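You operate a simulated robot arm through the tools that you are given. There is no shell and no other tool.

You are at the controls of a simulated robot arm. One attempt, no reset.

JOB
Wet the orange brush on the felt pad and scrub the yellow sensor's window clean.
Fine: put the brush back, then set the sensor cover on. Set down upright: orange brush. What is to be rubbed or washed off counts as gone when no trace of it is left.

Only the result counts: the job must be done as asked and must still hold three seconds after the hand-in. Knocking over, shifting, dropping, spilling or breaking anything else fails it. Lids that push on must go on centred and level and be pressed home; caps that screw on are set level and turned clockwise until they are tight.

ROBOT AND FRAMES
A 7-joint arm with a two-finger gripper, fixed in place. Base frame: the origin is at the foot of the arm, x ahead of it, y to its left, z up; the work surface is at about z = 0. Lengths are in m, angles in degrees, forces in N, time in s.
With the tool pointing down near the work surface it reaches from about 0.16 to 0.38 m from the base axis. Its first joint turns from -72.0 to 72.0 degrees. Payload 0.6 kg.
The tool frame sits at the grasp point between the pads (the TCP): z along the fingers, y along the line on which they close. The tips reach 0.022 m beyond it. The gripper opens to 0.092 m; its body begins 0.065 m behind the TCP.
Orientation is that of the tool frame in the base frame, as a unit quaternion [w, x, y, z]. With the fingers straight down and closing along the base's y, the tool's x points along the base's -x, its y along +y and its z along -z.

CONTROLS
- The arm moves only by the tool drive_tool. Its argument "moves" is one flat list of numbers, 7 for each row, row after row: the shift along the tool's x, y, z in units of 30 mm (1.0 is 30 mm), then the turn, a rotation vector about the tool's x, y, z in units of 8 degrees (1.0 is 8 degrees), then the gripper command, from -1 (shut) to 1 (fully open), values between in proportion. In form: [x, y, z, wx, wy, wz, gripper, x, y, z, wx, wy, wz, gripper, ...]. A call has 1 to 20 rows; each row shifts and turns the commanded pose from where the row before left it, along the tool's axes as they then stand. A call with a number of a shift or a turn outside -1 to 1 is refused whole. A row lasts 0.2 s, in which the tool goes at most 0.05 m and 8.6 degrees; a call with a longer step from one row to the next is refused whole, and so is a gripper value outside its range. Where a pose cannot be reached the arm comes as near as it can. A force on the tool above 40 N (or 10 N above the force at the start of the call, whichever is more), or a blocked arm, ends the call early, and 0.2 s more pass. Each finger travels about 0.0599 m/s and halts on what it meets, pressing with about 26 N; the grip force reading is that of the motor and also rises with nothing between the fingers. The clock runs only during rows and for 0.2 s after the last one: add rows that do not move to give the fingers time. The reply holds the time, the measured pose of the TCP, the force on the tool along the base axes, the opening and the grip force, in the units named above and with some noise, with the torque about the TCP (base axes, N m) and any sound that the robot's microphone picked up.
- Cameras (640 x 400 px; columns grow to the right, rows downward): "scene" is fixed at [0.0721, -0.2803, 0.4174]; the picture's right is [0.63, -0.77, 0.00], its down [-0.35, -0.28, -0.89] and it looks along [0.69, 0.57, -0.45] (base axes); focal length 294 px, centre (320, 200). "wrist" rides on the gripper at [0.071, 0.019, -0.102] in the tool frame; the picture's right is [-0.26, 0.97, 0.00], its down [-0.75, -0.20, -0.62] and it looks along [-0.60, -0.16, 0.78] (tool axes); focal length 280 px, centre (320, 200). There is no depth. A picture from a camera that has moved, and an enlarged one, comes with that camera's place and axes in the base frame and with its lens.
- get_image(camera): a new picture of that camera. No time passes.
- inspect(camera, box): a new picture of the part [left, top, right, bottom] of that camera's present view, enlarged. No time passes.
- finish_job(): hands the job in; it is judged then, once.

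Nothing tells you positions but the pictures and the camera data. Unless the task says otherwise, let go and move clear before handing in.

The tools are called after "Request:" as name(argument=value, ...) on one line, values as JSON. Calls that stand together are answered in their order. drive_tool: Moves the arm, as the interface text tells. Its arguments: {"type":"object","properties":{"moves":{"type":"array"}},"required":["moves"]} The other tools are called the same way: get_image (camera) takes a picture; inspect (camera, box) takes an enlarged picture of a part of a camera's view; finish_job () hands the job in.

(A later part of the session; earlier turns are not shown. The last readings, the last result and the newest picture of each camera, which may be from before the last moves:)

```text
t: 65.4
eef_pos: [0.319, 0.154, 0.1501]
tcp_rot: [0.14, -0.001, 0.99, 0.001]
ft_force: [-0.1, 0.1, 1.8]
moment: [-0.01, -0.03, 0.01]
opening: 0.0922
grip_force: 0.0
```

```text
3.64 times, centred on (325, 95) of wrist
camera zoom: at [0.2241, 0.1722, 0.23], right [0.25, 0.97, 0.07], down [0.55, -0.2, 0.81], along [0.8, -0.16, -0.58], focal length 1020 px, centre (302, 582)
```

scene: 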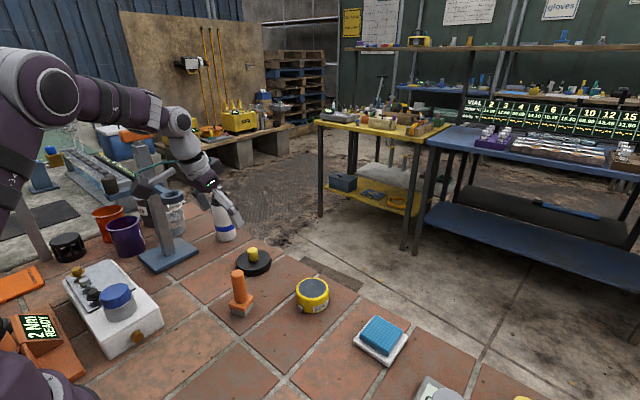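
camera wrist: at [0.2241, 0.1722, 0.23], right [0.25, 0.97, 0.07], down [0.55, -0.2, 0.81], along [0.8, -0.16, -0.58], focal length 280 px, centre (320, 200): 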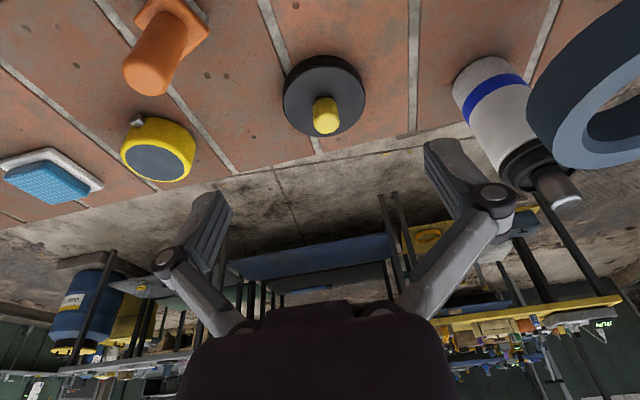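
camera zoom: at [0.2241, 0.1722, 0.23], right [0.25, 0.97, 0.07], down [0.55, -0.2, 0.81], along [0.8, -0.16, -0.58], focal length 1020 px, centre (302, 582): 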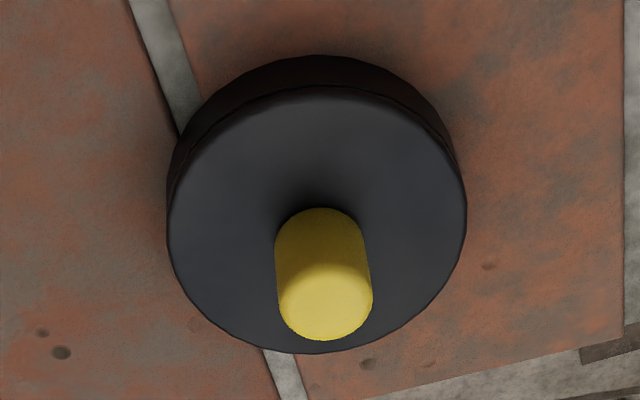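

The blue ring clamp sits about 10 cm from the gripper, near (0.28, 0.24, 0.18). To keep the wrist camera away from it, I'll yaw the tool 20° so it points radially at the cover.

Request:
drive_tool(moves=[0, 0, 0, -0.2297, 0, -0.8011, 1, 0, 0, 0, -0.2297, 0, -0.8011, 1, 0, 0, 0, -0.2297, 0, -0.8011, 1, 0, 0, 0, 0, 0, 0, 1])

Request:
get_image(camera="wrist")

Request:
inspect(camera="scene", box=[90, 120, 290, 280])

```text
t: 66.4
eef_pos: [0.3191, 0.1539, 0.1506]
tcp_rot: [0.137, -0.174, 0.975, 0.025]
ft_force: [-0.4, -0.2, -0.1]
moment: [0.04, 0.0, 0.0]
opening: 0.0919
grip_force: 0.2
```

```text
taken
camera wrist: at [0.2231, 0.1379, 0.2299], right [-0.1, 0.99, 0.07], down [0.59, 0.0, 0.81], along [0.8, 0.12, -0.58], focal length 280 px, centre (320, 200)
```

wrist: 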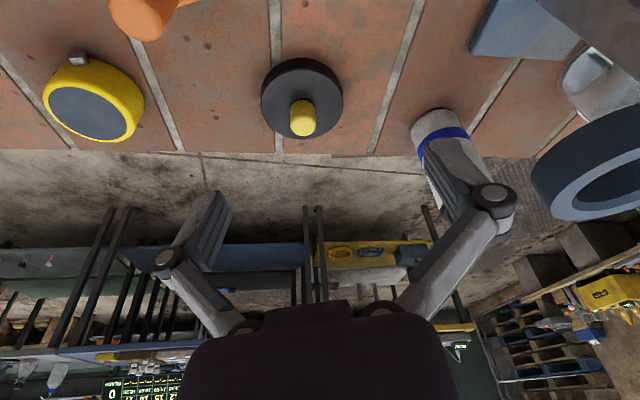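

```text
2.50 times, centred on (190, 200) of scene
camera zoom: at [0.0721, -0.2803, 0.4174], right [0.63, -0.77, 0.0], down [-0.35, -0.28, -0.89], along [0.69, 0.57, -0.45], focal length 736 px, centre (645, 200)
```

zoom: 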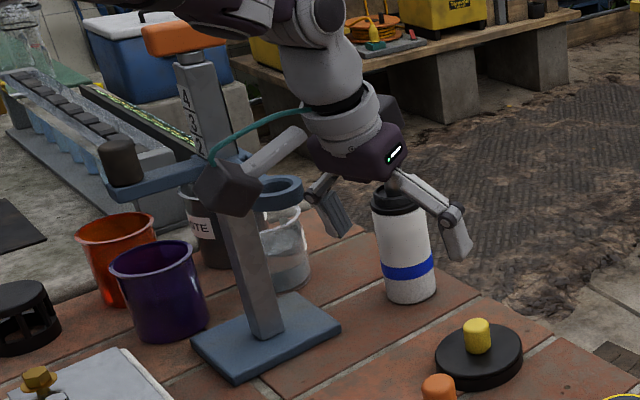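

The yaw went the right way, and the wrist is clear of the stand. Next I'll move to above the knob at z ≈ 0.10.

Request:
drive_tool(moves=[-0.419, -0.217, 0.698, 0, 0, 0, 1, -0.419, -0.217, 0.698, 0, 0, 0, 1, -0.419, -0.217, 0.698, 0, 0, 0, 1, 0, 0, 0, 0, 0, 0, 1])

Request:
get_image(camera="wrist")

Request:
inspect(camera="scene", box=[160, 160, 320, 290])

```text
t: 67.4
eef_pos: [0.3784, 0.155, 0.0996]
tcp_rot: [0.137, -0.172, 0.975, 0.024]
ft_force: [0.3, 0.6, 0.1]
moment: [0.0, -0.01, -0.01]
opening: 0.0921
grip_force: 0.0
```

```text
taken
camera wrist: at [0.2804, 0.1382, 0.1793], right [-0.09, 0.99, 0.07], down [0.59, 0.0, 0.81], along [0.8, 0.12, -0.58], focal length 280 px, centre (320, 200)
```

wrist: 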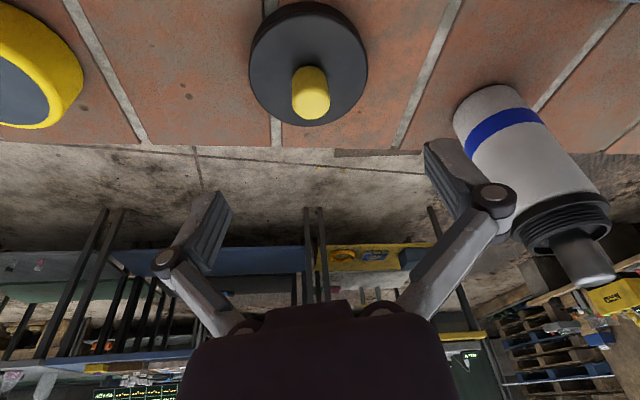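

```text
3.08 times, centred on (240, 225) of scene
camera zoom: at [0.0721, -0.2803, 0.4174], right [0.63, -0.77, 0.0], down [-0.35, -0.28, -0.89], along [0.69, 0.57, -0.45], focal length 906 px, centre (566, 123)
```

zoom: 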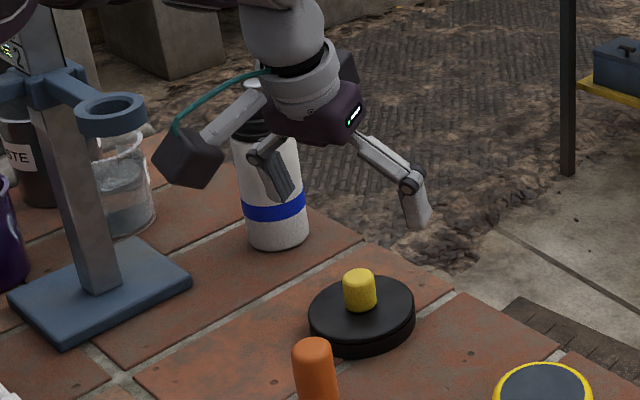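

The arm reaches above the knob. I'll descend with a small correction to just short of grasp height and look again.

Request:
drive_tool(moves=[0.198, 0, 0.517, 0, 0, 0, 1, 0.198, 0, 0.517, 0, 0, 0, 1, 0.198, 0, 0.517, 0, 0, 0, 1, 0, 0, 0, 0, 0, 0, 1])

Request:
get_image(camera="wrist")

Request:
inspect(camera="scene", box=[190, 200, 320, 290])

```text
t: 68.4
eef_pos: [0.373, 0.1529, 0.0512]
tcp_rot: [0.137, -0.172, 0.975, 0.024]
ft_force: [0.1, -0.4, -0.4]
moment: [0.0, -0.01, -0.02]
opening: 0.0923
grip_force: 0.0
```

```text
taken
camera wrist: at [0.2766, 0.1365, 0.1299], right [-0.09, 0.99, 0.07], down [0.59, 0.0, 0.81], along [0.8, 0.12, -0.58], focal length 280 px, centre (320, 200)
```

wrist: 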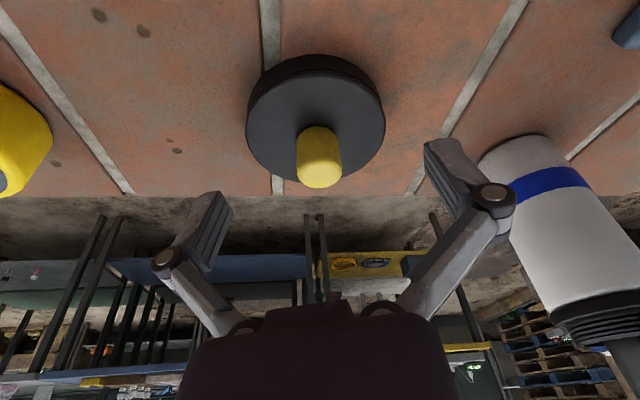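

```text
4.44 times, centred on (255, 245) of scene
camera zoom: at [0.0721, -0.2803, 0.4174], right [0.63, -0.77, 0.0], down [-0.35, -0.28, -0.89], along [0.69, 0.57, -0.45], focal length 1308 px, centre (609, 0)
```

zoom: 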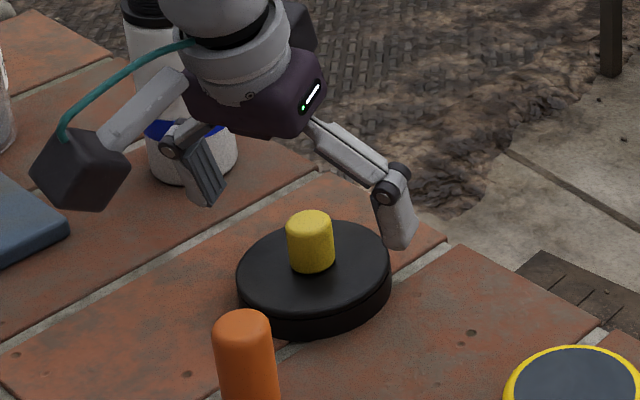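

The knob is centred between the fingers. I'll go down the last 9 mm so that the tips stay a few millimetres above the disc, then check again.

Request:
drive_tool(moves=[0.037, -0.017, 0.302, 0, 0, 0, 1, 0, 0, 0, 0, 0, 0, 1])

Request:
inspect(camera="scene", box=[190, 200, 320, 290])

Request:
get_image(camera="wrist")

```text
t: 69.0
eef_pos: [0.3753, 0.154, 0.0415]
tcp_rot: [0.137, -0.171, 0.975, 0.024]
ft_force: [0.0, 0.1, 0.1]
moment: [0.01, 0.0, -0.02]
opening: 0.0922
grip_force: 0.0
```

```text
4.44 times, centred on (255, 245) of scene
camera zoom: at [0.0721, -0.2803, 0.4174], right [0.63, -0.77, 0.0], down [-0.35, -0.28, -0.89], along [0.69, 0.57, -0.45], focal length 1308 px, centre (609, 0)
```

zoom: 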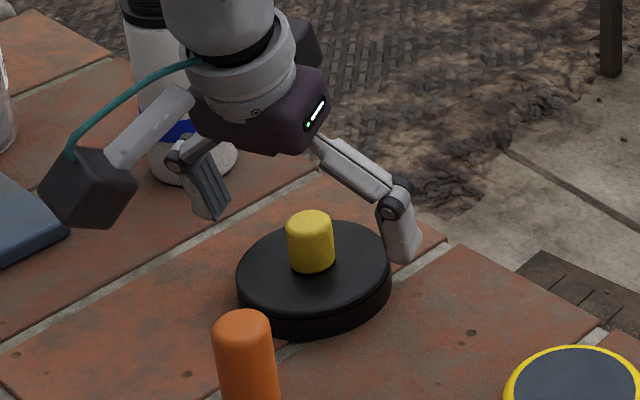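

```text
taken
camera wrist: at [0.278, 0.1363, 0.121], right [-0.09, 0.99, 0.07], down [0.59, 0.0, 0.81], along [0.8, 0.12, -0.58], focal length 280 px, centre (320, 200)
```

wrist: 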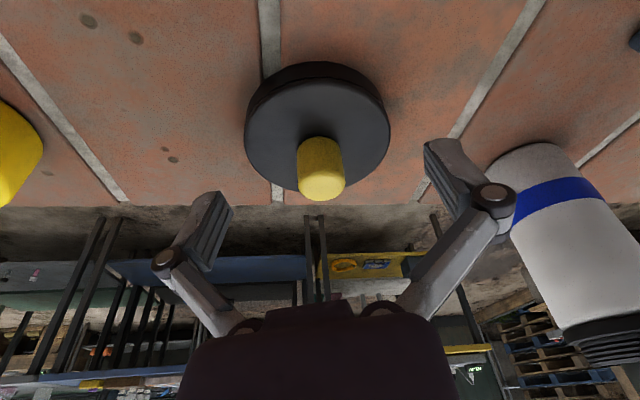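

The knob top lies at the grasp point. I'll close the gripper.

Request:
drive_tool(moves=[0, 0, 0, 0, 0, 0, 0, 0, 0, 0, 0, 0, 0, -1, 0, 0, 0, 0, 0, 0, -1, 0, 0, 0, 0, 0, 0, -1, 0, 0, 0, 0, 0, 0, -1, 0, 0, 0, 0, 0, 0, -1])

Request:
inspect(camera="scene", box=[190, 200, 320, 290])

Request:
get_image(camera="wrist")

```text
t: 70.4
eef_pos: [0.3754, 0.1535, 0.0416]
tcp_rot: [0.137, -0.173, 0.975, 0.024]
ft_force: [0.7, 0.8, 1.5]
moment: [0.02, 0.05, -0.03]
opening: 0.0199
grip_force: 25.7
```

```text
4.44 times, centred on (255, 245) of scene
camera zoom: at [0.0721, -0.2803, 0.4174], right [0.63, -0.77, 0.0], down [-0.35, -0.28, -0.89], along [0.69, 0.57, -0.45], focal length 1308 px, centre (609, 0)
```

zoom: 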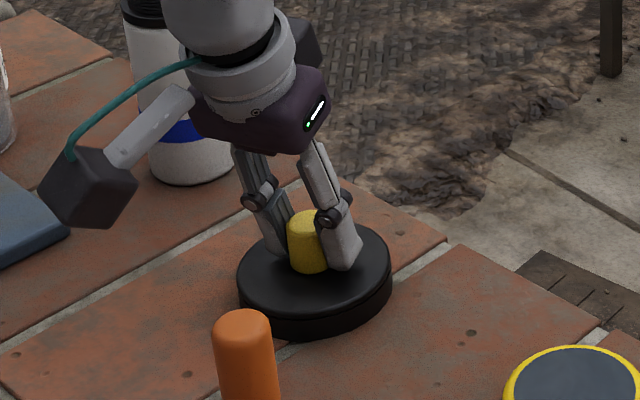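

```text
taken
camera wrist: at [0.278, 0.1363, 0.1211], right [-0.09, 0.99, 0.07], down [0.59, 0.0, 0.81], along [0.8, 0.12, -0.58], focal length 280 px, centre (320, 200)
```

wrist: 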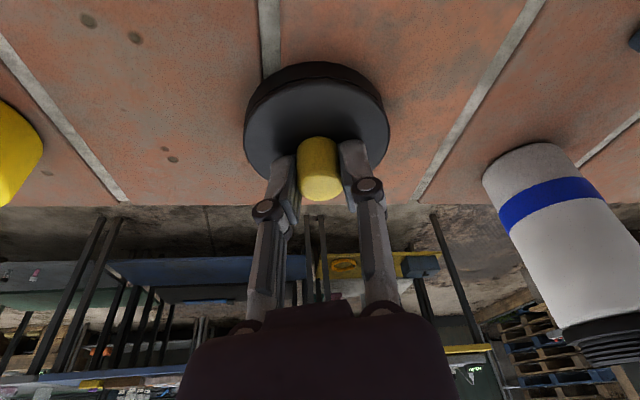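

The knob is gripped (20 mm opening). I'll lift straight up 70 mm and check that the cover hangs level.

Request:
drive_tool(moves=[-0.046, 0, -0.16, 0, 0, 0, -1, -0.092, 0, -0.32, 0, 0, 0, -1, -0.184, 0, -0.641, 0, 0, 0, -1, -0.184, 0, -0.641, 0, 0, 0, -1, -0.138, 0, -0.48, 0, 0, 0, -1, 0, 0, 0, 0, 0, 0, -1])

Request:
inspect(camera="scene", box=[180, 160, 320, 290])

Request:
get_image(camera="wrist")

```text
t: 71.8
eef_pos: [0.3751, 0.154, 0.113]
tcp_rot: [0.137, -0.172, 0.975, 0.025]
ft_force: [0.3, -0.8, -0.8]
moment: [0.02, 0.01, -0.02]
opening: 0.0204
grip_force: 25.8
```

```text
3.08 times, centred on (250, 225) of scene
camera zoom: at [0.0721, -0.2803, 0.4174], right [0.63, -0.77, 0.0], down [-0.35, -0.28, -0.89], along [0.69, 0.57, -0.45], focal length 906 px, centre (535, 123)
```

zoom: 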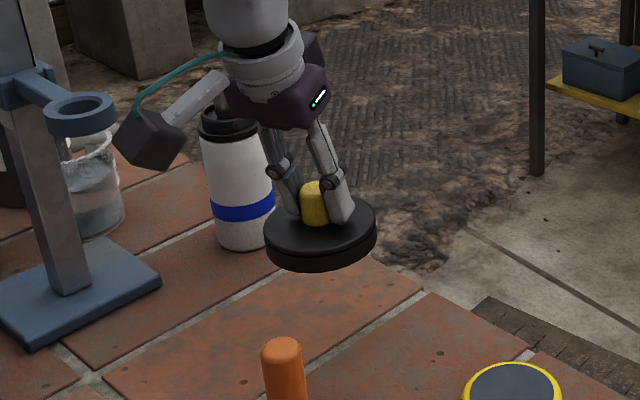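

```text
taken
camera wrist: at [0.2778, 0.137, 0.1918], right [-0.09, 0.99, 0.07], down [0.59, 0.0, 0.81], along [0.8, 0.12, -0.58], focal length 280 px, centre (320, 200)
```

wrist: 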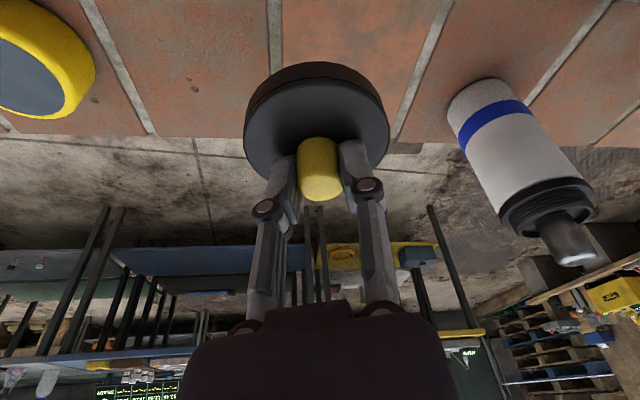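

The cover hangs level. Next I'll carry it in a straight line to above the sensor, about 34 mm over its top.

Request:
drive_tool(moves=[0.258, -0.751, -0.074, 0, 0, 0, -1, 0.258, -0.751, -0.074, 0, 0, 0, -1, 0.258, -0.751, -0.074, 0, 0, 0, -1, 0.258, -0.751, -0.074, 0, 0, 0, -1, 0.258, -0.751, -0.074, 0, 0, 0, -1, 0.258, -0.751, -0.074, 0, 0, 0, -1, 0.258, -0.751, -0.074, 0, 0, 0, -1, 0, 0, 0, 0, 0, 0, -1])

Request:
inspect(camera="scene", box=[250, 215, 370, 325])

Request:
get_image(camera="wrist")

```text
t: 73.6
eef_pos: [0.3755, -0.0145, 0.1122]
tcp_rot: [0.137, -0.172, 0.975, 0.024]
ft_force: [-0.2, 0.4, 0.1]
moment: [0.0, 0.03, 0.02]
opening: 0.0201
grip_force: 26.6
```

```text
3.64 times, centred on (310, 270) of scene
camera zoom: at [0.0721, -0.2803, 0.4174], right [0.63, -0.77, 0.0], down [-0.35, -0.28, -0.89], along [0.69, 0.57, -0.45], focal length 1070 px, centre (356, -54)
```

zoom: 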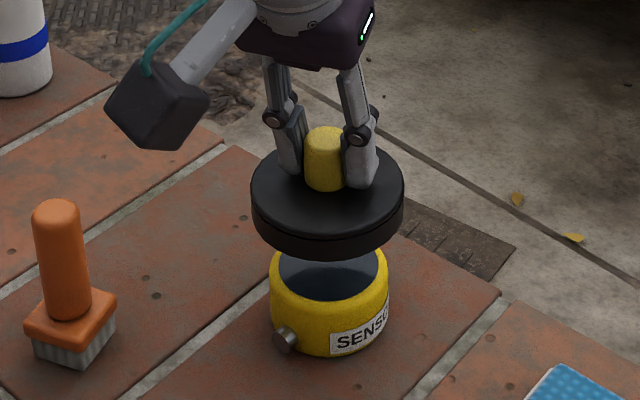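

```text
taken
camera wrist: at [0.2787, -0.0311, 0.1916], right [-0.09, 0.99, 0.07], down [0.59, 0.0, 0.81], along [0.8, 0.12, -0.58], focal length 280 px, centre (320, 200)
```

wrist: 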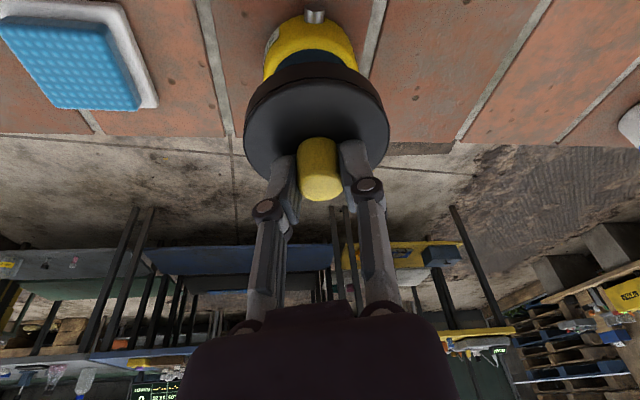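

In the scene view the cover lines up laterally with the sensor to within a pixel. I'll zoom in with the wrist camera to check the other direction.

Request:
inspect(camera="wrist", box=[220, 0, 420, 125])

Request:
inspect(camera="scene", box=[270, 240, 350, 320])

```text
3.20 times, centred on (320, 62) of wrist
camera zoom: at [0.2787, -0.0311, 0.1916], right [-0.09, 0.99, 0.07], down [0.59, 0.0, 0.81], along [0.8, 0.12, -0.58], focal length 897 px, centre (320, 640)
```

zoom: 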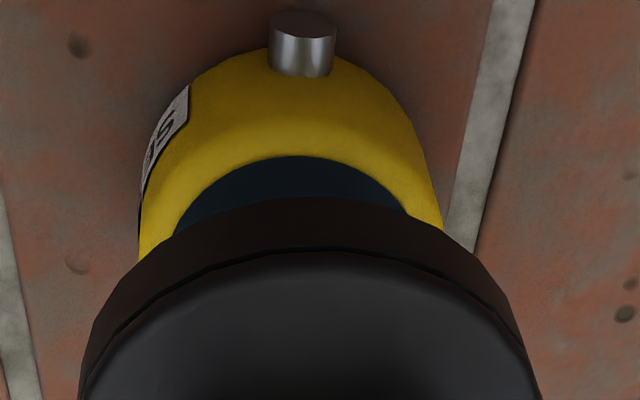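

```text
5.00 times, centred on (310, 280) of scene
camera zoom: at [0.0721, -0.2803, 0.4174], right [0.63, -0.77, 0.0], down [-0.35, -0.28, -0.89], along [0.69, 0.57, -0.45], focal length 1472 px, centre (370, -200)
```

zoom: 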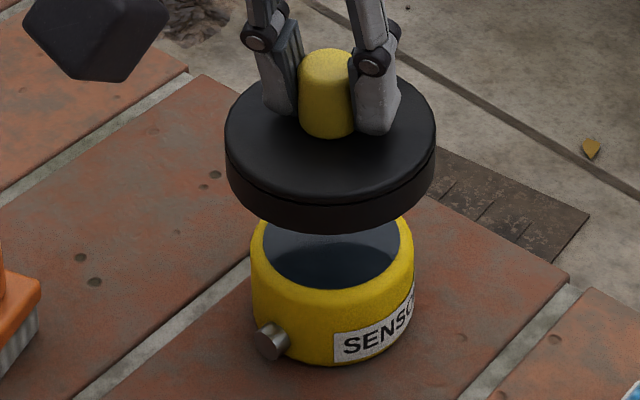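

Measured from both cameras, the sensor axis is about 1 mm in +x and 0.7 mm in +y from the cover's axis. I'll apply that and lower to about 6 mm above the sensor's top.

Request:
drive_tool(moves=[0.105, 0.005, 0.438, 0, 0, 0, -1, 0.105, 0.005, 0.438, 0, 0, 0, -1, 0, 0, 0, 0, 0, 0, -1])

Request:
inspect(camera="scene", box=[270, 240, 350, 320])

Request:
inspect(camera="wrist", box=[220, 0, 420, 200])

```text
t: 74.4
eef_pos: [0.376, -0.0141, 0.0846]
tcp_rot: [0.137, -0.173, 0.975, 0.024]
ft_force: [0.1, 1.1, -0.1]
moment: [-0.02, -0.01, 0.0]
opening: 0.0202
grip_force: 26.2
```

```text
5.00 times, centred on (310, 280) of scene
camera zoom: at [0.0721, -0.2803, 0.4174], right [0.63, -0.77, 0.0], down [-0.35, -0.28, -0.89], along [0.69, 0.57, -0.45], focal length 1472 px, centre (370, -200)
```

zoom: 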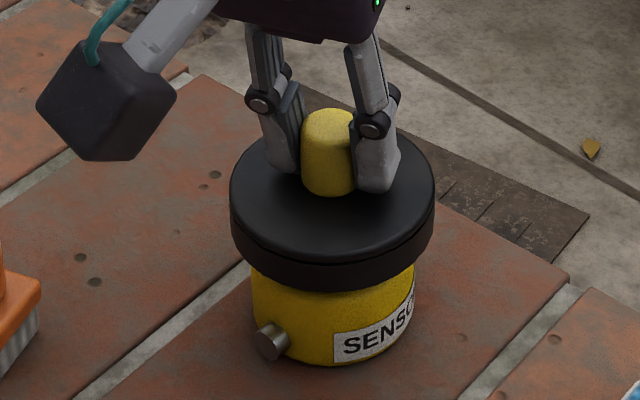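

```text
2.00 times, centred on (320, 100) of wrist
camera zoom: at [0.2801, -0.0301, 0.1644], right [-0.09, 0.99, 0.07], down [0.59, 0.0, 0.81], along [0.8, 0.12, -0.58], focal length 561 px, centre (320, 400)
```

zoom: 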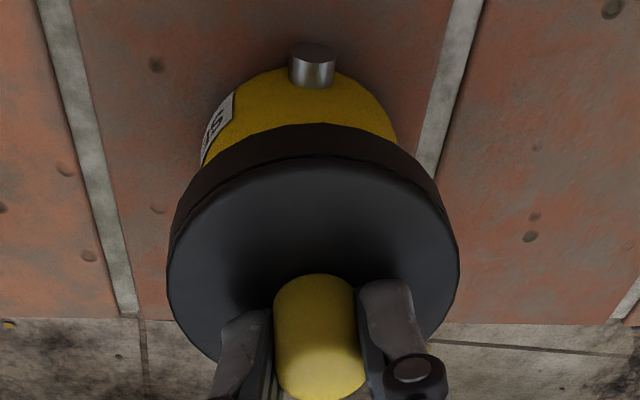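

Both views show the cover centred over the sensor. I'll lower it in 1 mm steps, watching for contact.

Request:
drive_tool(moves=[0.0092, 0, 0.032, 0, 0, 0, -1, 0.0092, 0, 0.032, 0, 0, 0, -1, 0.0092, 0, 0.032, 0, 0, 0, -1, 0.0092, 0, 0.032, 0, 0, 0, -1, 0, 0, 0, 0, 0, 0, -1])

```text
t: 75.6
eef_pos: [0.3761, -0.0132, 0.0808]
tcp_rot: [0.137, -0.173, 0.975, 0.025]
ft_force: [0.1, -0.2, -0.4]
moment: [0.0, -0.04, 0.0]
opening: 0.02
grip_force: 25.4
```

Request:
drive_tool(moves=[0.0092, 0, 0.032, 0, 0, 0, -1, 0.0092, 0, 0.032, 0, 0, 0, -1, 0, 0, 0, 0, 0, 0, -1])

Request:
inspect(camera="scene", box=[270, 240, 350, 320])

```text
t: 76.4
eef_pos: [0.3754, -0.014, 0.0798]
tcp_rot: [0.138, -0.172, 0.975, 0.024]
ft_force: [0.5, -0.2, -1.1]
moment: [0.03, -0.01, 0.0]
opening: 0.0201
grip_force: 26.0
```

```text
5.00 times, centred on (310, 280) of scene
camera zoom: at [0.0721, -0.2803, 0.4174], right [0.63, -0.77, 0.0], down [-0.35, -0.28, -0.89], along [0.69, 0.57, -0.45], focal length 1472 px, centre (370, -200)
```

zoom: 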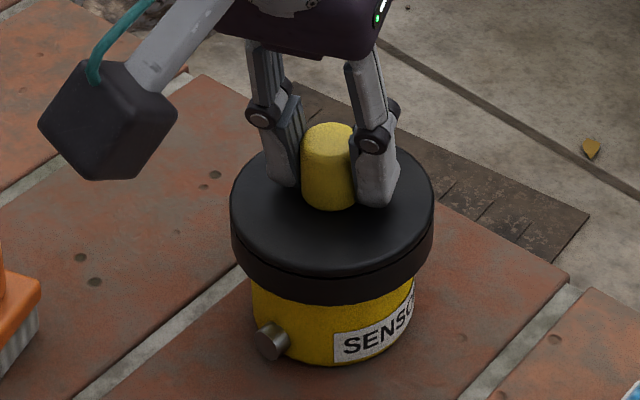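

It's evenly centred left and right, with no contact yet. I'll continue down.

Request:
drive_tool(moves=[0.0092, 0, 0.032, 0, 0, 0, -1, 0.0092, 0, 0.032, 0, 0, 0, -1, 0, 0, 0, 0, 0, 0, -1])

```text
t: 77.2
eef_pos: [0.3768, -0.0126, 0.0767]
tcp_rot: [0.137, -0.173, 0.975, 0.025]
ft_force: [0.6, 0.4, -1.3]
moment: [-0.01, -0.02, 0.01]
opening: 0.02
grip_force: 25.6
```

Request:
drive_tool(moves=[0.0092, 0, 0.032, 0, 0, 0, -1, 0.0092, 0, 0.032, 0, 0, 0, -1, 0, 0, 0, 0, 0, 0, -1])

Request:
inspect(camera="scene", box=[270, 240, 350, 320])

Request:
inspect(camera="wrist", box=[220, 0, 420, 200])

```text
t: 78.0
eef_pos: [0.3765, -0.0128, 0.0758]
tcp_rot: [0.137, -0.173, 0.975, 0.024]
ft_force: [0.5, 0.5, 0.0]
moment: [-0.03, -0.02, 0.03]
opening: 0.0197
grip_force: 26.2
```

```text
5.00 times, centred on (310, 280) of scene
camera zoom: at [0.0721, -0.2803, 0.4174], right [0.63, -0.77, 0.0], down [-0.35, -0.28, -0.89], along [0.69, 0.57, -0.45], focal length 1472 px, centre (370, -200)
```

zoom: 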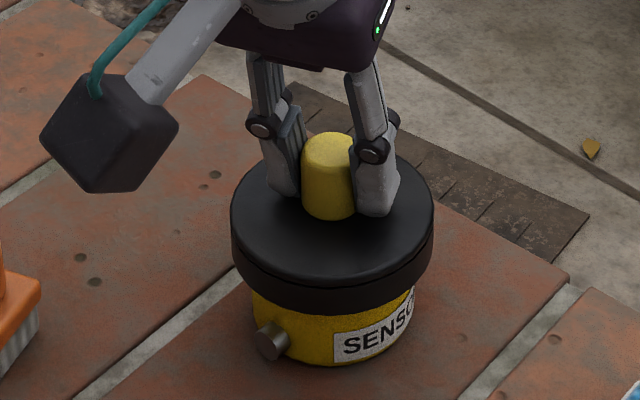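

```text
2.00 times, centred on (320, 100) of wrist
camera zoom: at [0.28, -0.0302, 0.1538], right [-0.09, 0.99, 0.07], down [0.59, 0.0, 0.81], along [0.8, 0.12, -0.58], focal length 561 px, centre (320, 400)
```

zoom: 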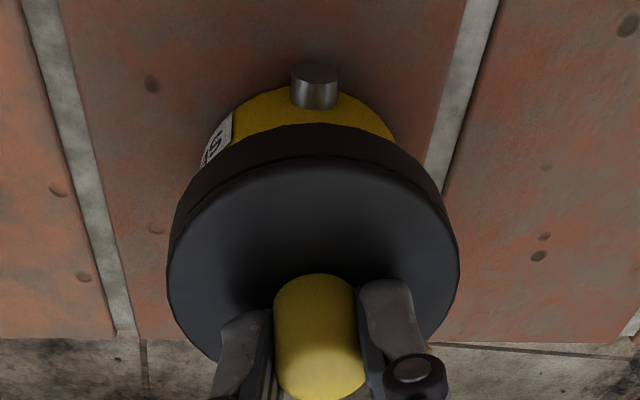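

There's still no contact, and the skirt is already below the sensor's top edge, so it's going on. I'll continue down.

Request:
drive_tool(moves=[0.0092, 0, 0.032, 0, 0, 0, -1, 0.0092, 0, 0.032, 0, 0, 0, -1, 0, 0, 0, 0, 0, 0, -1])

```text
t: 78.8
eef_pos: [0.377, -0.013, 0.0727]
tcp_rot: [0.138, -0.173, 0.975, 0.025]
ft_force: [0.2, -0.4, -0.3]
moment: [0.01, 0.02, -0.01]
opening: 0.02
grip_force: 25.8
```

Request:
drive_tool(moves=[0.0092, 0, 0.032, 0, 0, 0, -1, 0.0092, 0, 0.032, 0, 0, 0, -1, 0, 0, 0, 0, 0, 0, -1])

Request:
inspect(camera="scene", box=[270, 240, 350, 320])

```text
t: 79.6
eef_pos: [0.3759, -0.0133, 0.0692]
tcp_rot: [0.136, -0.174, 0.975, 0.024]
ft_force: [0.2, -0.2, 0.4]
moment: [0.01, -0.01, 0.02]
opening: 0.0199
grip_force: 26.1
```

```text
5.00 times, centred on (310, 280) of scene
camera zoom: at [0.0721, -0.2803, 0.4174], right [0.63, -0.77, 0.0], down [-0.35, -0.28, -0.89], along [0.69, 0.57, -0.45], focal length 1472 px, centre (370, -200)
```

zoom: 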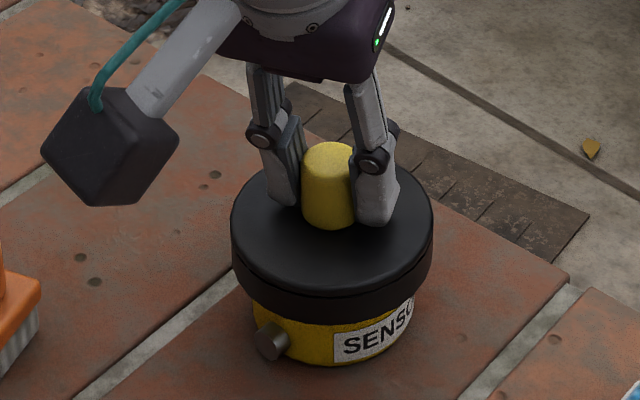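

Request:
drive_tool(moves=[0.0092, 0, 0.032, 0, 0, 0, -1, 0, 0, 0, 0, 0, 0, -1])

```text
t: 80.2
eef_pos: [0.3771, -0.0138, 0.0691]
tcp_rot: [0.137, -0.172, 0.975, 0.024]
ft_force: [-0.5, 0.5, -1.0]
moment: [0.01, 0.03, -0.04]
opening: 0.0199
grip_force: 26.0
```

Request:
drive_tool(moves=[0.0092, 0, 0.032, 0, 0, 0, -1, 0, 0, 0, 0, 0, 0, -1])

```text
t: 80.8
eef_pos: [0.3761, -0.0128, 0.0682]
tcp_rot: [0.137, -0.173, 0.975, 0.025]
ft_force: [0.2, 0.0, -0.9]
moment: [0.02, -0.02, 0.0]
opening: 0.0198
grip_force: 26.0
```

Request:
drive_tool(moves=[0.0092, 0, 0.032, 0, 0, 0, -1, 0, 0, 0, 0, 0, 0, -1])

Request:
inspect(camera="scene", box=[270, 240, 350, 320])

```text
t: 81.4
eef_pos: [0.3763, -0.0136, 0.067]
tcp_rot: [0.137, -0.172, 0.975, 0.024]
ft_force: [0.9, -0.7, 0.0]
moment: [0.03, 0.03, -0.01]
opening: 0.0199
grip_force: 26.4
```

```text
5.00 times, centred on (310, 280) of scene
camera zoom: at [0.0721, -0.2803, 0.4174], right [0.63, -0.77, 0.0], down [-0.35, -0.28, -0.89], along [0.69, 0.57, -0.45], focal length 1472 px, centre (370, -200)
```

zoom: 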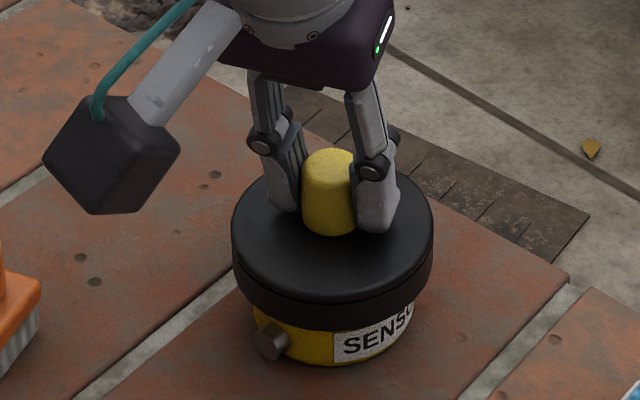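

Request:
drive_tool(moves=[0.0046, 0, 0.016, 0, 0, 0, -1, 0.0046, 0, 0.016, 0, 0, 0, -1, 0, 0, 0, 0, 0, 0, -1])

```text
t: 82.2
eef_pos: [0.3767, -0.0127, 0.0655]
tcp_rot: [0.137, -0.173, 0.975, 0.024]
ft_force: [0.3, -0.3, 0.2]
moment: [0.02, 0.01, 0.01]
opening: 0.0199
grip_force: 26.1
```

Request:
drive_tool(moves=[0.0046, 0, 0.016, 0, 0, 0, -1, 0.0046, 0, 0.016, 0, 0, 0, -1, 0, 0, 0, 0, 0, 0, -1])

Request:
inspect(camera="scene", box=[270, 240, 350, 320])

```text
t: 83.0
eef_pos: [0.3757, -0.0135, 0.0645]
tcp_rot: [0.136, -0.173, 0.975, 0.024]
ft_force: [-0.7, -0.2, -0.6]
moment: [0.03, 0.0, 0.0]
opening: 0.0198
grip_force: 25.8
```

```text
5.00 times, centred on (310, 280) of scene
camera zoom: at [0.0721, -0.2803, 0.4174], right [0.63, -0.77, 0.0], down [-0.35, -0.28, -0.89], along [0.69, 0.57, -0.45], focal length 1472 px, centre (370, -200)
```

zoom: 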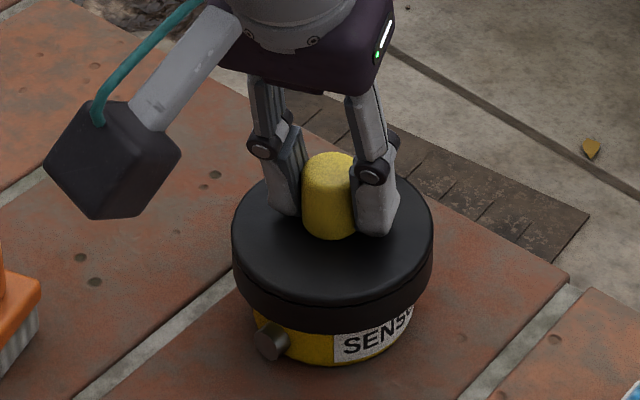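

The cover is moving down around the sensor with no resistance. I'll keep going in half-millimetre steps until it seats.

Request:
drive_tool(moves=[0.0046, 0, 0.016, 0, 0, 0, -1, 0.0046, 0, 0.016, 0, 0, 0, -1, 0, 0, 0, 0, 0, 0, -1])

```text
t: 83.8
eef_pos: [0.3767, -0.0133, 0.0645]
tcp_rot: [0.137, -0.172, 0.975, 0.024]
ft_force: [1.0, 0.2, -0.8]
moment: [0.0, -0.03, 0.05]
opening: 0.02
grip_force: 26.0
```

Request:
drive_tool(moves=[0.0046, 0, 0.016, 0, 0, 0, -1, 0.0046, 0, 0.016, 0, 0, 0, -1, 0, 0, 0, 0, 0, 0, -1])

Request:
inspect(camera="scene", box=[270, 240, 350, 320])

Request:
inspect(camera="wrist", box=[220, 0, 420, 200])

```text
t: 84.6
eef_pos: [0.3765, -0.0118, 0.0639]
tcp_rot: [0.139, -0.173, 0.975, 0.025]
ft_force: [-5.7, -2.3, 18.3]
moment: [-0.03, 0.1, 0.01]
opening: 0.02
grip_force: 26.1
```

```text
5.00 times, centred on (310, 280) of scene
camera zoom: at [0.072, -0.2803, 0.4174], right [0.63, -0.77, 0.0], down [-0.35, -0.28, -0.89], along [0.69, 0.57, -0.45], focal length 1472 px, centre (370, -200)
```

zoom: 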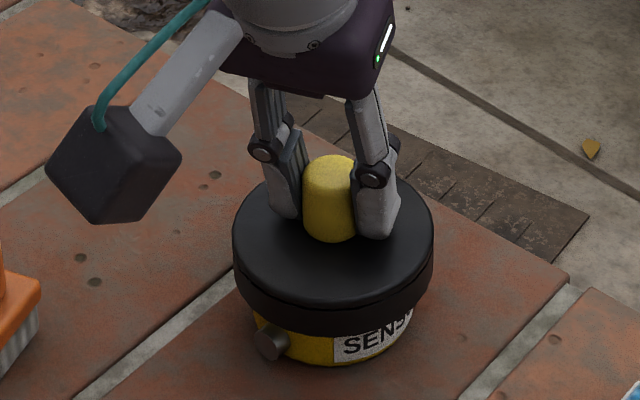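

```text
2.00 times, centred on (320, 100) of wrist
camera zoom: at [0.2806, -0.0299, 0.1427], right [-0.09, 0.99, 0.07], down [0.59, 0.0, 0.81], along [0.8, 0.12, -0.58], focal length 561 px, centre (320, 400)
```

zoom: 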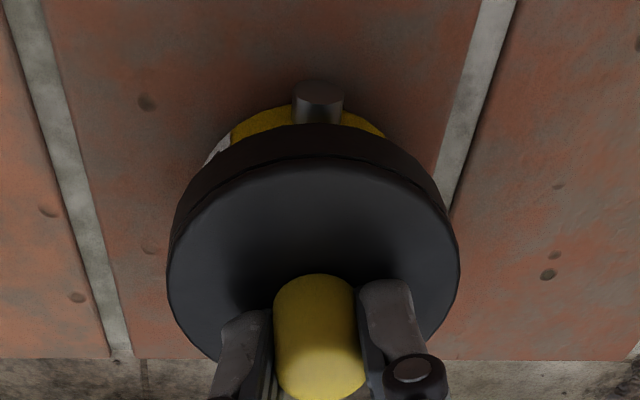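

The cover has met the sensor at about 18 N with the load roughly central. I'll press a bit more and watch for movement or a click.

Request:
drive_tool(moves=[0.0046, 0, 0.016, 0, 0, 0, -1, 0, 0, 0, 0, 0, 0, -1])

```text
t: 85.2
eef_pos: [0.3783, -0.0136, 0.063]
tcp_rot: [0.137, -0.173, 0.975, 0.024]
ft_force: [0.3, -1.3, 17.0]
moment: [0.03, -0.05, -0.01]
opening: 0.0199
grip_force: 26.2
```

Request:
drive_tool(moves=[0.0046, 0, 0.016, 0, 0, 0, -1, 0, 0, 0, 0, 0, 0, -1])

Request:
inspect(camera="scene", box=[270, 240, 350, 320])

```text
t: 85.8
eef_pos: [0.3784, -0.0125, 0.0633]
tcp_rot: [0.138, -0.173, 0.975, 0.024]
ft_force: [3.3, -0.7, 18.3]
moment: [0.01, -0.13, -0.04]
opening: 0.0199
grip_force: 26.6
```

```text
5.00 times, centred on (310, 280) of scene
camera zoom: at [0.072, -0.2803, 0.4174], right [0.63, -0.77, 0.0], down [-0.35, -0.28, -0.89], along [0.69, 0.57, -0.45], focal length 1472 px, centre (370, -200)
```

zoom: 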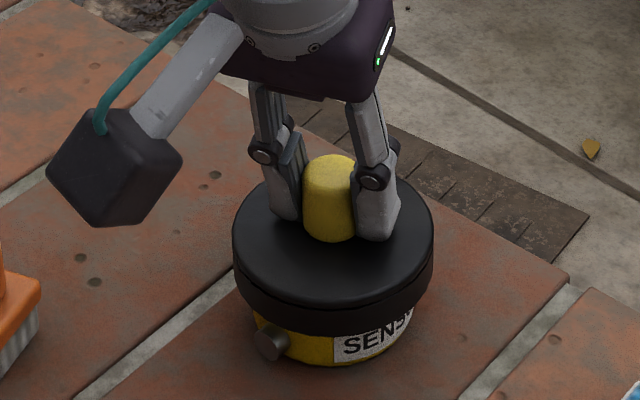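

The fingers now slip on the knob at about 18 N and the cover no longer moves. I'll release, then press on top of the knob with closed fingers to push it fully home.

Request:
drive_tool(moves=[-0.0055, 0, -0.0192, 0, 0, 0, -1, 0, 0, 0, 0, 0, 0, -0.2, 0, 0, 0, 0, 0, 0, 0.4, 0, 0, 0, 0, 0, 0, 1, 0, 0, 0, 0, 0, 0, 1, 0, 0, 0, 0, 0, 0, 1])

Request:
inspect(camera="scene", box=[270, 240, 350, 320])

Request:
get_image(camera="wrist")

```text
t: 87.2
eef_pos: [0.3773, -0.0132, 0.0618]
tcp_rot: [0.137, -0.173, 0.975, 0.024]
ft_force: [-0.2, 0.2, 0.0]
moment: [-0.04, 0.03, -0.02]
opening: 0.0923
grip_force: 0.0
```

```text
5.00 times, centred on (310, 280) of scene
camera zoom: at [0.0721, -0.2803, 0.4174], right [0.63, -0.77, 0.0], down [-0.35, -0.28, -0.89], along [0.69, 0.57, -0.45], focal length 1472 px, centre (370, -200)
```

zoom: 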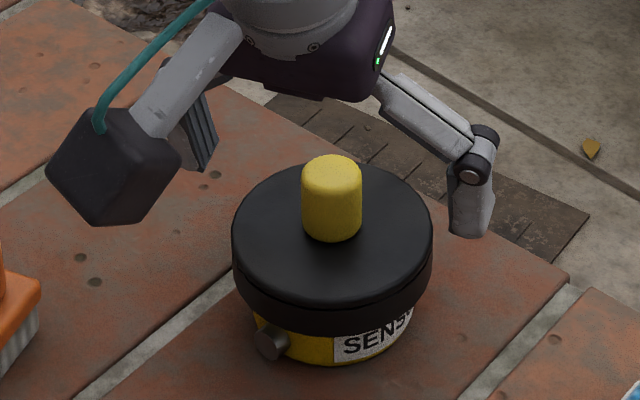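

```text
taken
camera wrist: at [0.2805, -0.0299, 0.1419], right [-0.09, 0.99, 0.07], down [0.59, 0.0, 0.81], along [0.8, 0.12, -0.58], focal length 280 px, centre (320, 200)
```

wrist: 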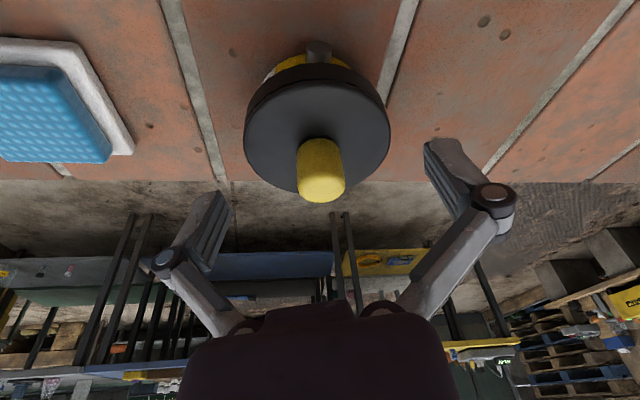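

The cover sits level and centred on the sensor. I'll back out along the tool axis, reduce the tilt to 8° and close the fingers above the knob.

Request:
drive_tool(moves=[0, 0, -0.5, 0, 0, 0, 1, 0, 0, -0.75, 0, 0, 0, 1, 0, 0, -0.75, 0, 0, 0, 1, 0, 0, 0, 0, 1, 0, 1, 0, 0, 0, 0, 0, 0, -1, 0, 0, 0, 0, 0, 0, -1, 0, 0, 0, 0, 0, 0, -1, 0, 0, 0, 0, 0, 0, -1, 0, 0, 0, 0, 0, 0, -1])

Request:
inspect(camera="scene", box=[250, 215, 370, 325])

Request:
get_image(camera="wrist")

```text
t: 89.2
eef_pos: [0.3606, -0.0186, 0.1188]
tcp_rot: [0.068, -0.174, 0.982, 0.012]
ft_force: [-1.5, -0.1, 0.3]
moment: [0.01, 0.01, -0.04]
opening: 0.0
grip_force: 26.1
```

```text
3.64 times, centred on (310, 270) of scene
camera zoom: at [0.0721, -0.2803, 0.4174], right [0.63, -0.77, 0.0], down [-0.35, -0.28, -0.89], along [0.69, 0.57, -0.45], focal length 1070 px, centre (356, -54)
```

zoom: 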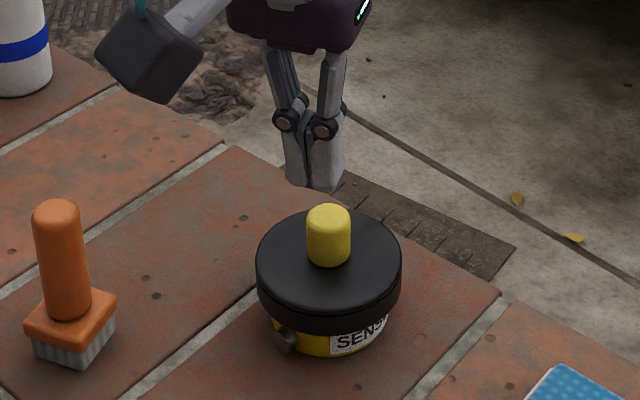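

```text
taken
camera wrist: at [0.2763, -0.0315, 0.212], right [-0.09, 1.0, 0.04], down [0.69, 0.03, 0.72], along [0.72, 0.09, -0.69], focal length 280 px, centre (320, 200)
```

wrist: 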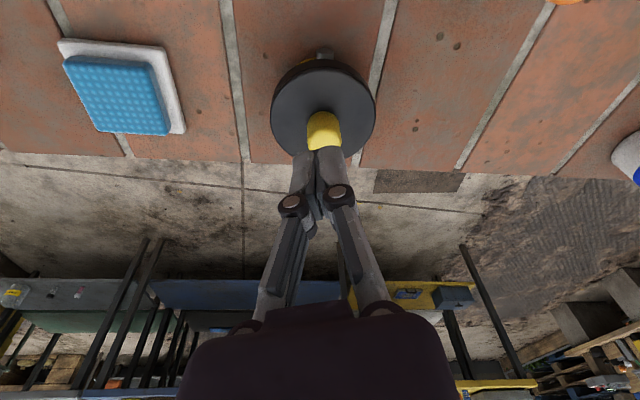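

The fingers are closed above and the cover is level. I'll position the tips about 9 mm over the knob.

Request:
drive_tool(moves=[-0.167, -0.01, 0.441, 0, 0, 0, -1, -0.167, -0.01, 0.441, 0, 0, 0, -1, 0, 0, 0, 0, 0, 0, -1])

Request:
inspect(camera="scene", box=[270, 240, 350, 320])

Request:
inspect(camera="wrist", box=[240, 40, 400, 220])

```text
t: 90.0
eef_pos: [0.3742, -0.0139, 0.096]
tcp_rot: [0.069, -0.174, 0.982, 0.012]
ft_force: [-0.4, -0.6, -0.6]
moment: [0.04, 0.02, -0.05]
opening: 0.0
grip_force: 25.8
```

```text
5.00 times, centred on (310, 280) of scene
camera zoom: at [0.0721, -0.2803, 0.4174], right [0.63, -0.77, 0.0], down [-0.35, -0.28, -0.89], along [0.69, 0.57, -0.45], focal length 1472 px, centre (370, -200)
```

zoom: 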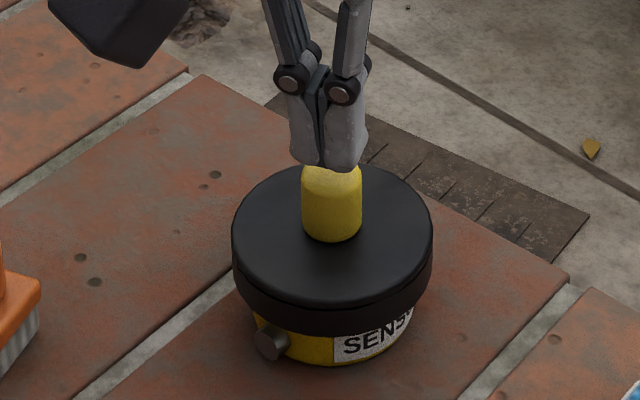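

```text
2.22 times, centred on (320, 130) of wrist
camera zoom: at [0.2887, -0.0275, 0.1874], right [-0.09, 1.0, 0.04], down [0.69, 0.03, 0.72], along [0.72, 0.09, -0.69], focal length 623 px, centre (320, 356)
```

zoom: 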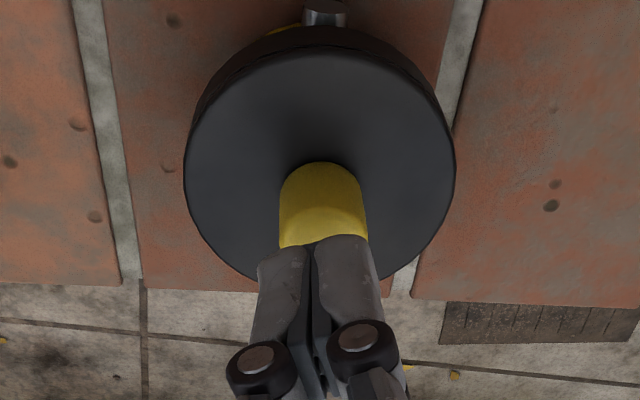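

The tips are about 10 mm above the knob and well placed. I'll lower to near contact, then press in small steps.

Request:
drive_tool(moves=[0.0209, 0, 0.1485, 0, 0, 0, -1, 0.0209, 0, 0.1485, 0, 0, 0, -1, 0, 0, 0, 0, 0, 0, -1])

Request:
inspect(camera="scene", box=[270, 240, 350, 320])

```text
t: 90.8
eef_pos: [0.3734, -0.0136, 0.0862]
tcp_rot: [0.069, -0.174, 0.982, 0.012]
ft_force: [0.0, -0.2, -0.3]
moment: [-0.01, -0.06, -0.04]
opening: 0.0001
grip_force: 26.3
```

```text
5.00 times, centred on (310, 280) of scene
camera zoom: at [0.0721, -0.2803, 0.4174], right [0.63, -0.77, 0.0], down [-0.35, -0.28, -0.89], along [0.69, 0.57, -0.45], focal length 1472 px, centre (370, -200)
```

zoom: 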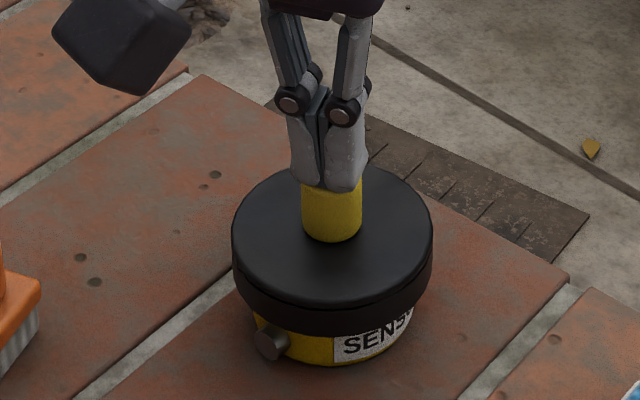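

Request:
drive_tool(moves=[0.0046, 0, 0.033, 0, 0, 0, -1, 0.0046, 0, 0.033, 0, 0, 0, -1, 0, 0, 0, 0, 0, 0, -1])

```text
t: 91.6
eef_pos: [0.3762, -0.0158, 0.0848]
tcp_rot: [0.07, -0.174, 0.982, 0.011]
ft_force: [-7.0, 1.7, 27.2]
moment: [0.01, 0.27, 0.02]
opening: 0.006
grip_force: 26.0
```

Request:
inspect(camera="scene", box=[270, 240, 350, 320])

Request:
inspect(camera="wrist", box=[240, 40, 400, 220])

```text
5.00 times, centred on (310, 280) of scene
camera zoom: at [0.072, -0.2803, 0.4174], right [0.63, -0.77, 0.0], down [-0.35, -0.28, -0.89], along [0.69, 0.57, -0.45], focal length 1472 px, centre (370, -200)
```

zoom: 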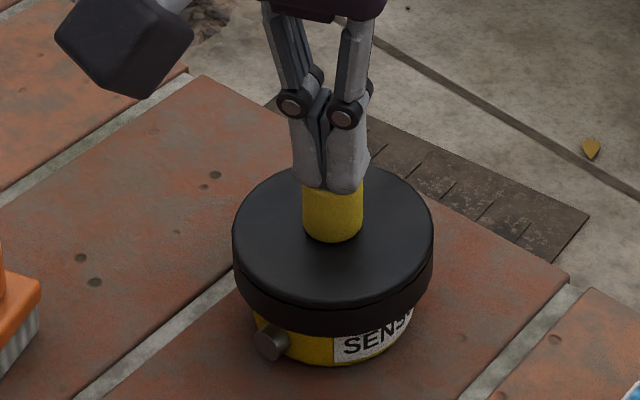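

```text
2.22 times, centred on (320, 130) of wrist
camera zoom: at [0.2895, -0.0275, 0.1768], right [-0.09, 1.0, 0.04], down [0.69, 0.03, 0.73], along [0.72, 0.09, -0.69], focal length 623 px, centre (320, 356)
```

zoom: 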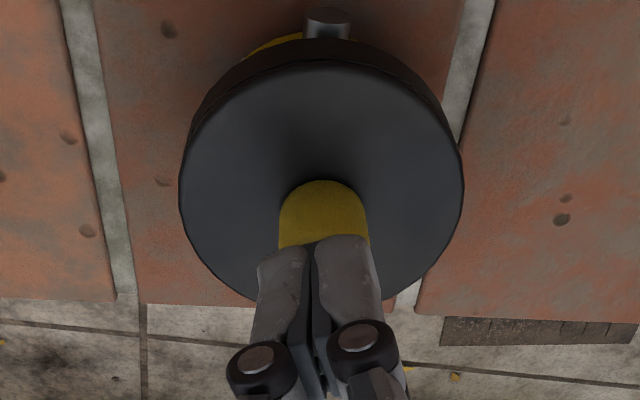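

The knob is taking about 27 N and the cover stays level. I'll press slightly harder, staying below 40 N.

Request:
drive_tool(moves=[0.0018, 0, 0.0132, 0, 0, 0, -1, 0, 0, 0, 0, 0, 0, -1])

Request:
inspect(camera="scene", box=[270, 240, 350, 320])

```text
t: 92.2
eef_pos: [0.3766, -0.0145, 0.0852]
tcp_rot: [0.07, -0.174, 0.982, 0.011]
ft_force: [-2.7, 0.0, 38.6]
moment: [-0.05, 0.2, 0.05]
opening: 0.0062
grip_force: 26.2
```

```text
5.00 times, centred on (310, 280) of scene
camera zoom: at [0.072, -0.2803, 0.4174], right [0.63, -0.77, 0.0], down [-0.35, -0.28, -0.89], along [0.69, 0.57, -0.45], focal length 1472 px, centre (370, -200)
```

zoom: 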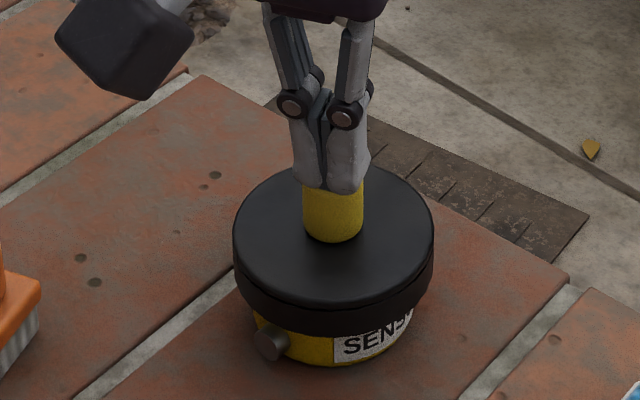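

At 38.6 N the cover doesn't move further, so it is home. I'll lift off and retreat clear of everything.

Request:
drive_tool(moves=[-0.0093, 0, -0.066, 0, 0, 0, -1, -0.0464, 0, -0.33, 0, 0, 0, -1, -0.093, 0, -0.66, 0, 0, 0, -1, -0.093, 0, -0.66, 0, 0, 0, -1, -0.093, 0, -0.66, 0, 0, 0, -1, 0.5, 0, -0.5, 0, 0, 0, -1, 0.8, 0, -0.5, 0, 0, 0, -1, 0.8, 0, -0.5, 0, 0, 0, -1, 0.8, 0, -0.3, 0, 0, 0, -1, 0, 0, 0, 0, 0, 0, -1])

Request:
get_image(camera="scene")

Request:
get_image(camera="wrist")

Request:
inspect(camera="scene", box=[270, 240, 350, 320])

```text
t: 94.4
eef_pos: [0.2858, -0.0469, 0.1987]
tcp_rot: [0.068, -0.174, 0.982, 0.013]
ft_force: [0.0, -0.2, -0.6]
moment: [0.01, 0.02, 0.0]
opening: 0.0001
grip_force: 26.1
```

```text
taken
```

scene: 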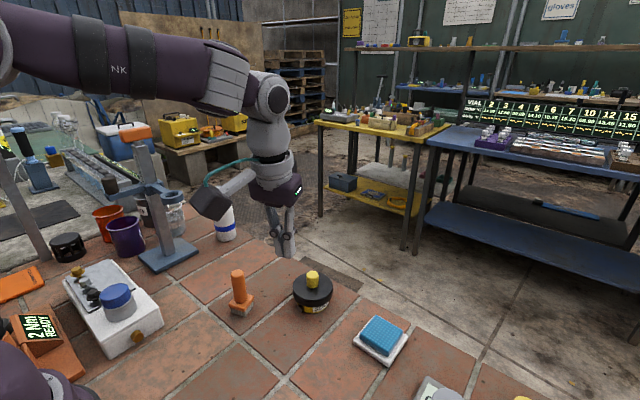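

```text
taken
camera wrist: at [0.2004, -0.0597, 0.2899], right [-0.09, 1.0, 0.04], down [0.69, 0.03, 0.72], along [0.72, 0.09, -0.69], focal length 280 px, centre (320, 200)
```

wrist: 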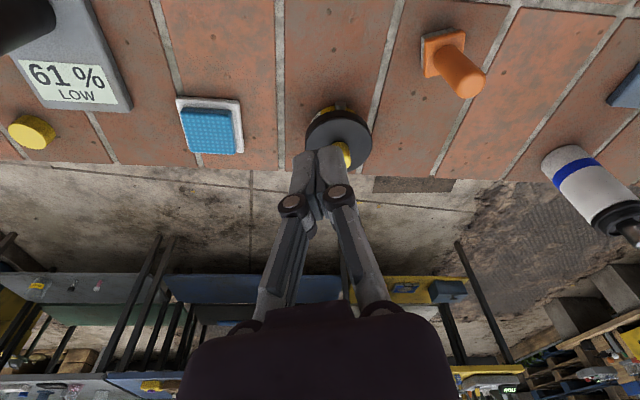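

```text
5.00 times, centred on (310, 280) of scene
camera zoom: at [0.0721, -0.2803, 0.4174], right [0.63, -0.77, 0.0], down [-0.35, -0.28, -0.89], along [0.69, 0.57, -0.45], focal length 1472 px, centre (370, -200)
```

zoom: 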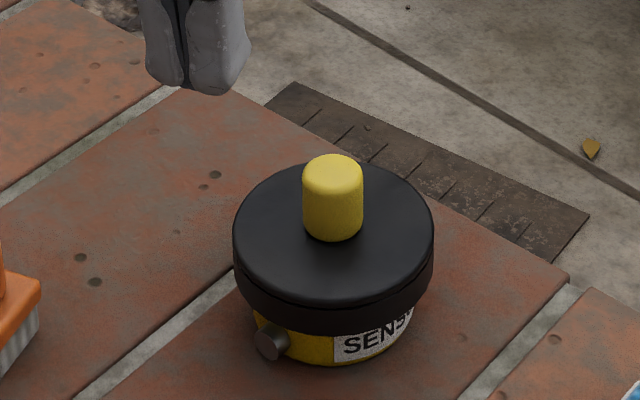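

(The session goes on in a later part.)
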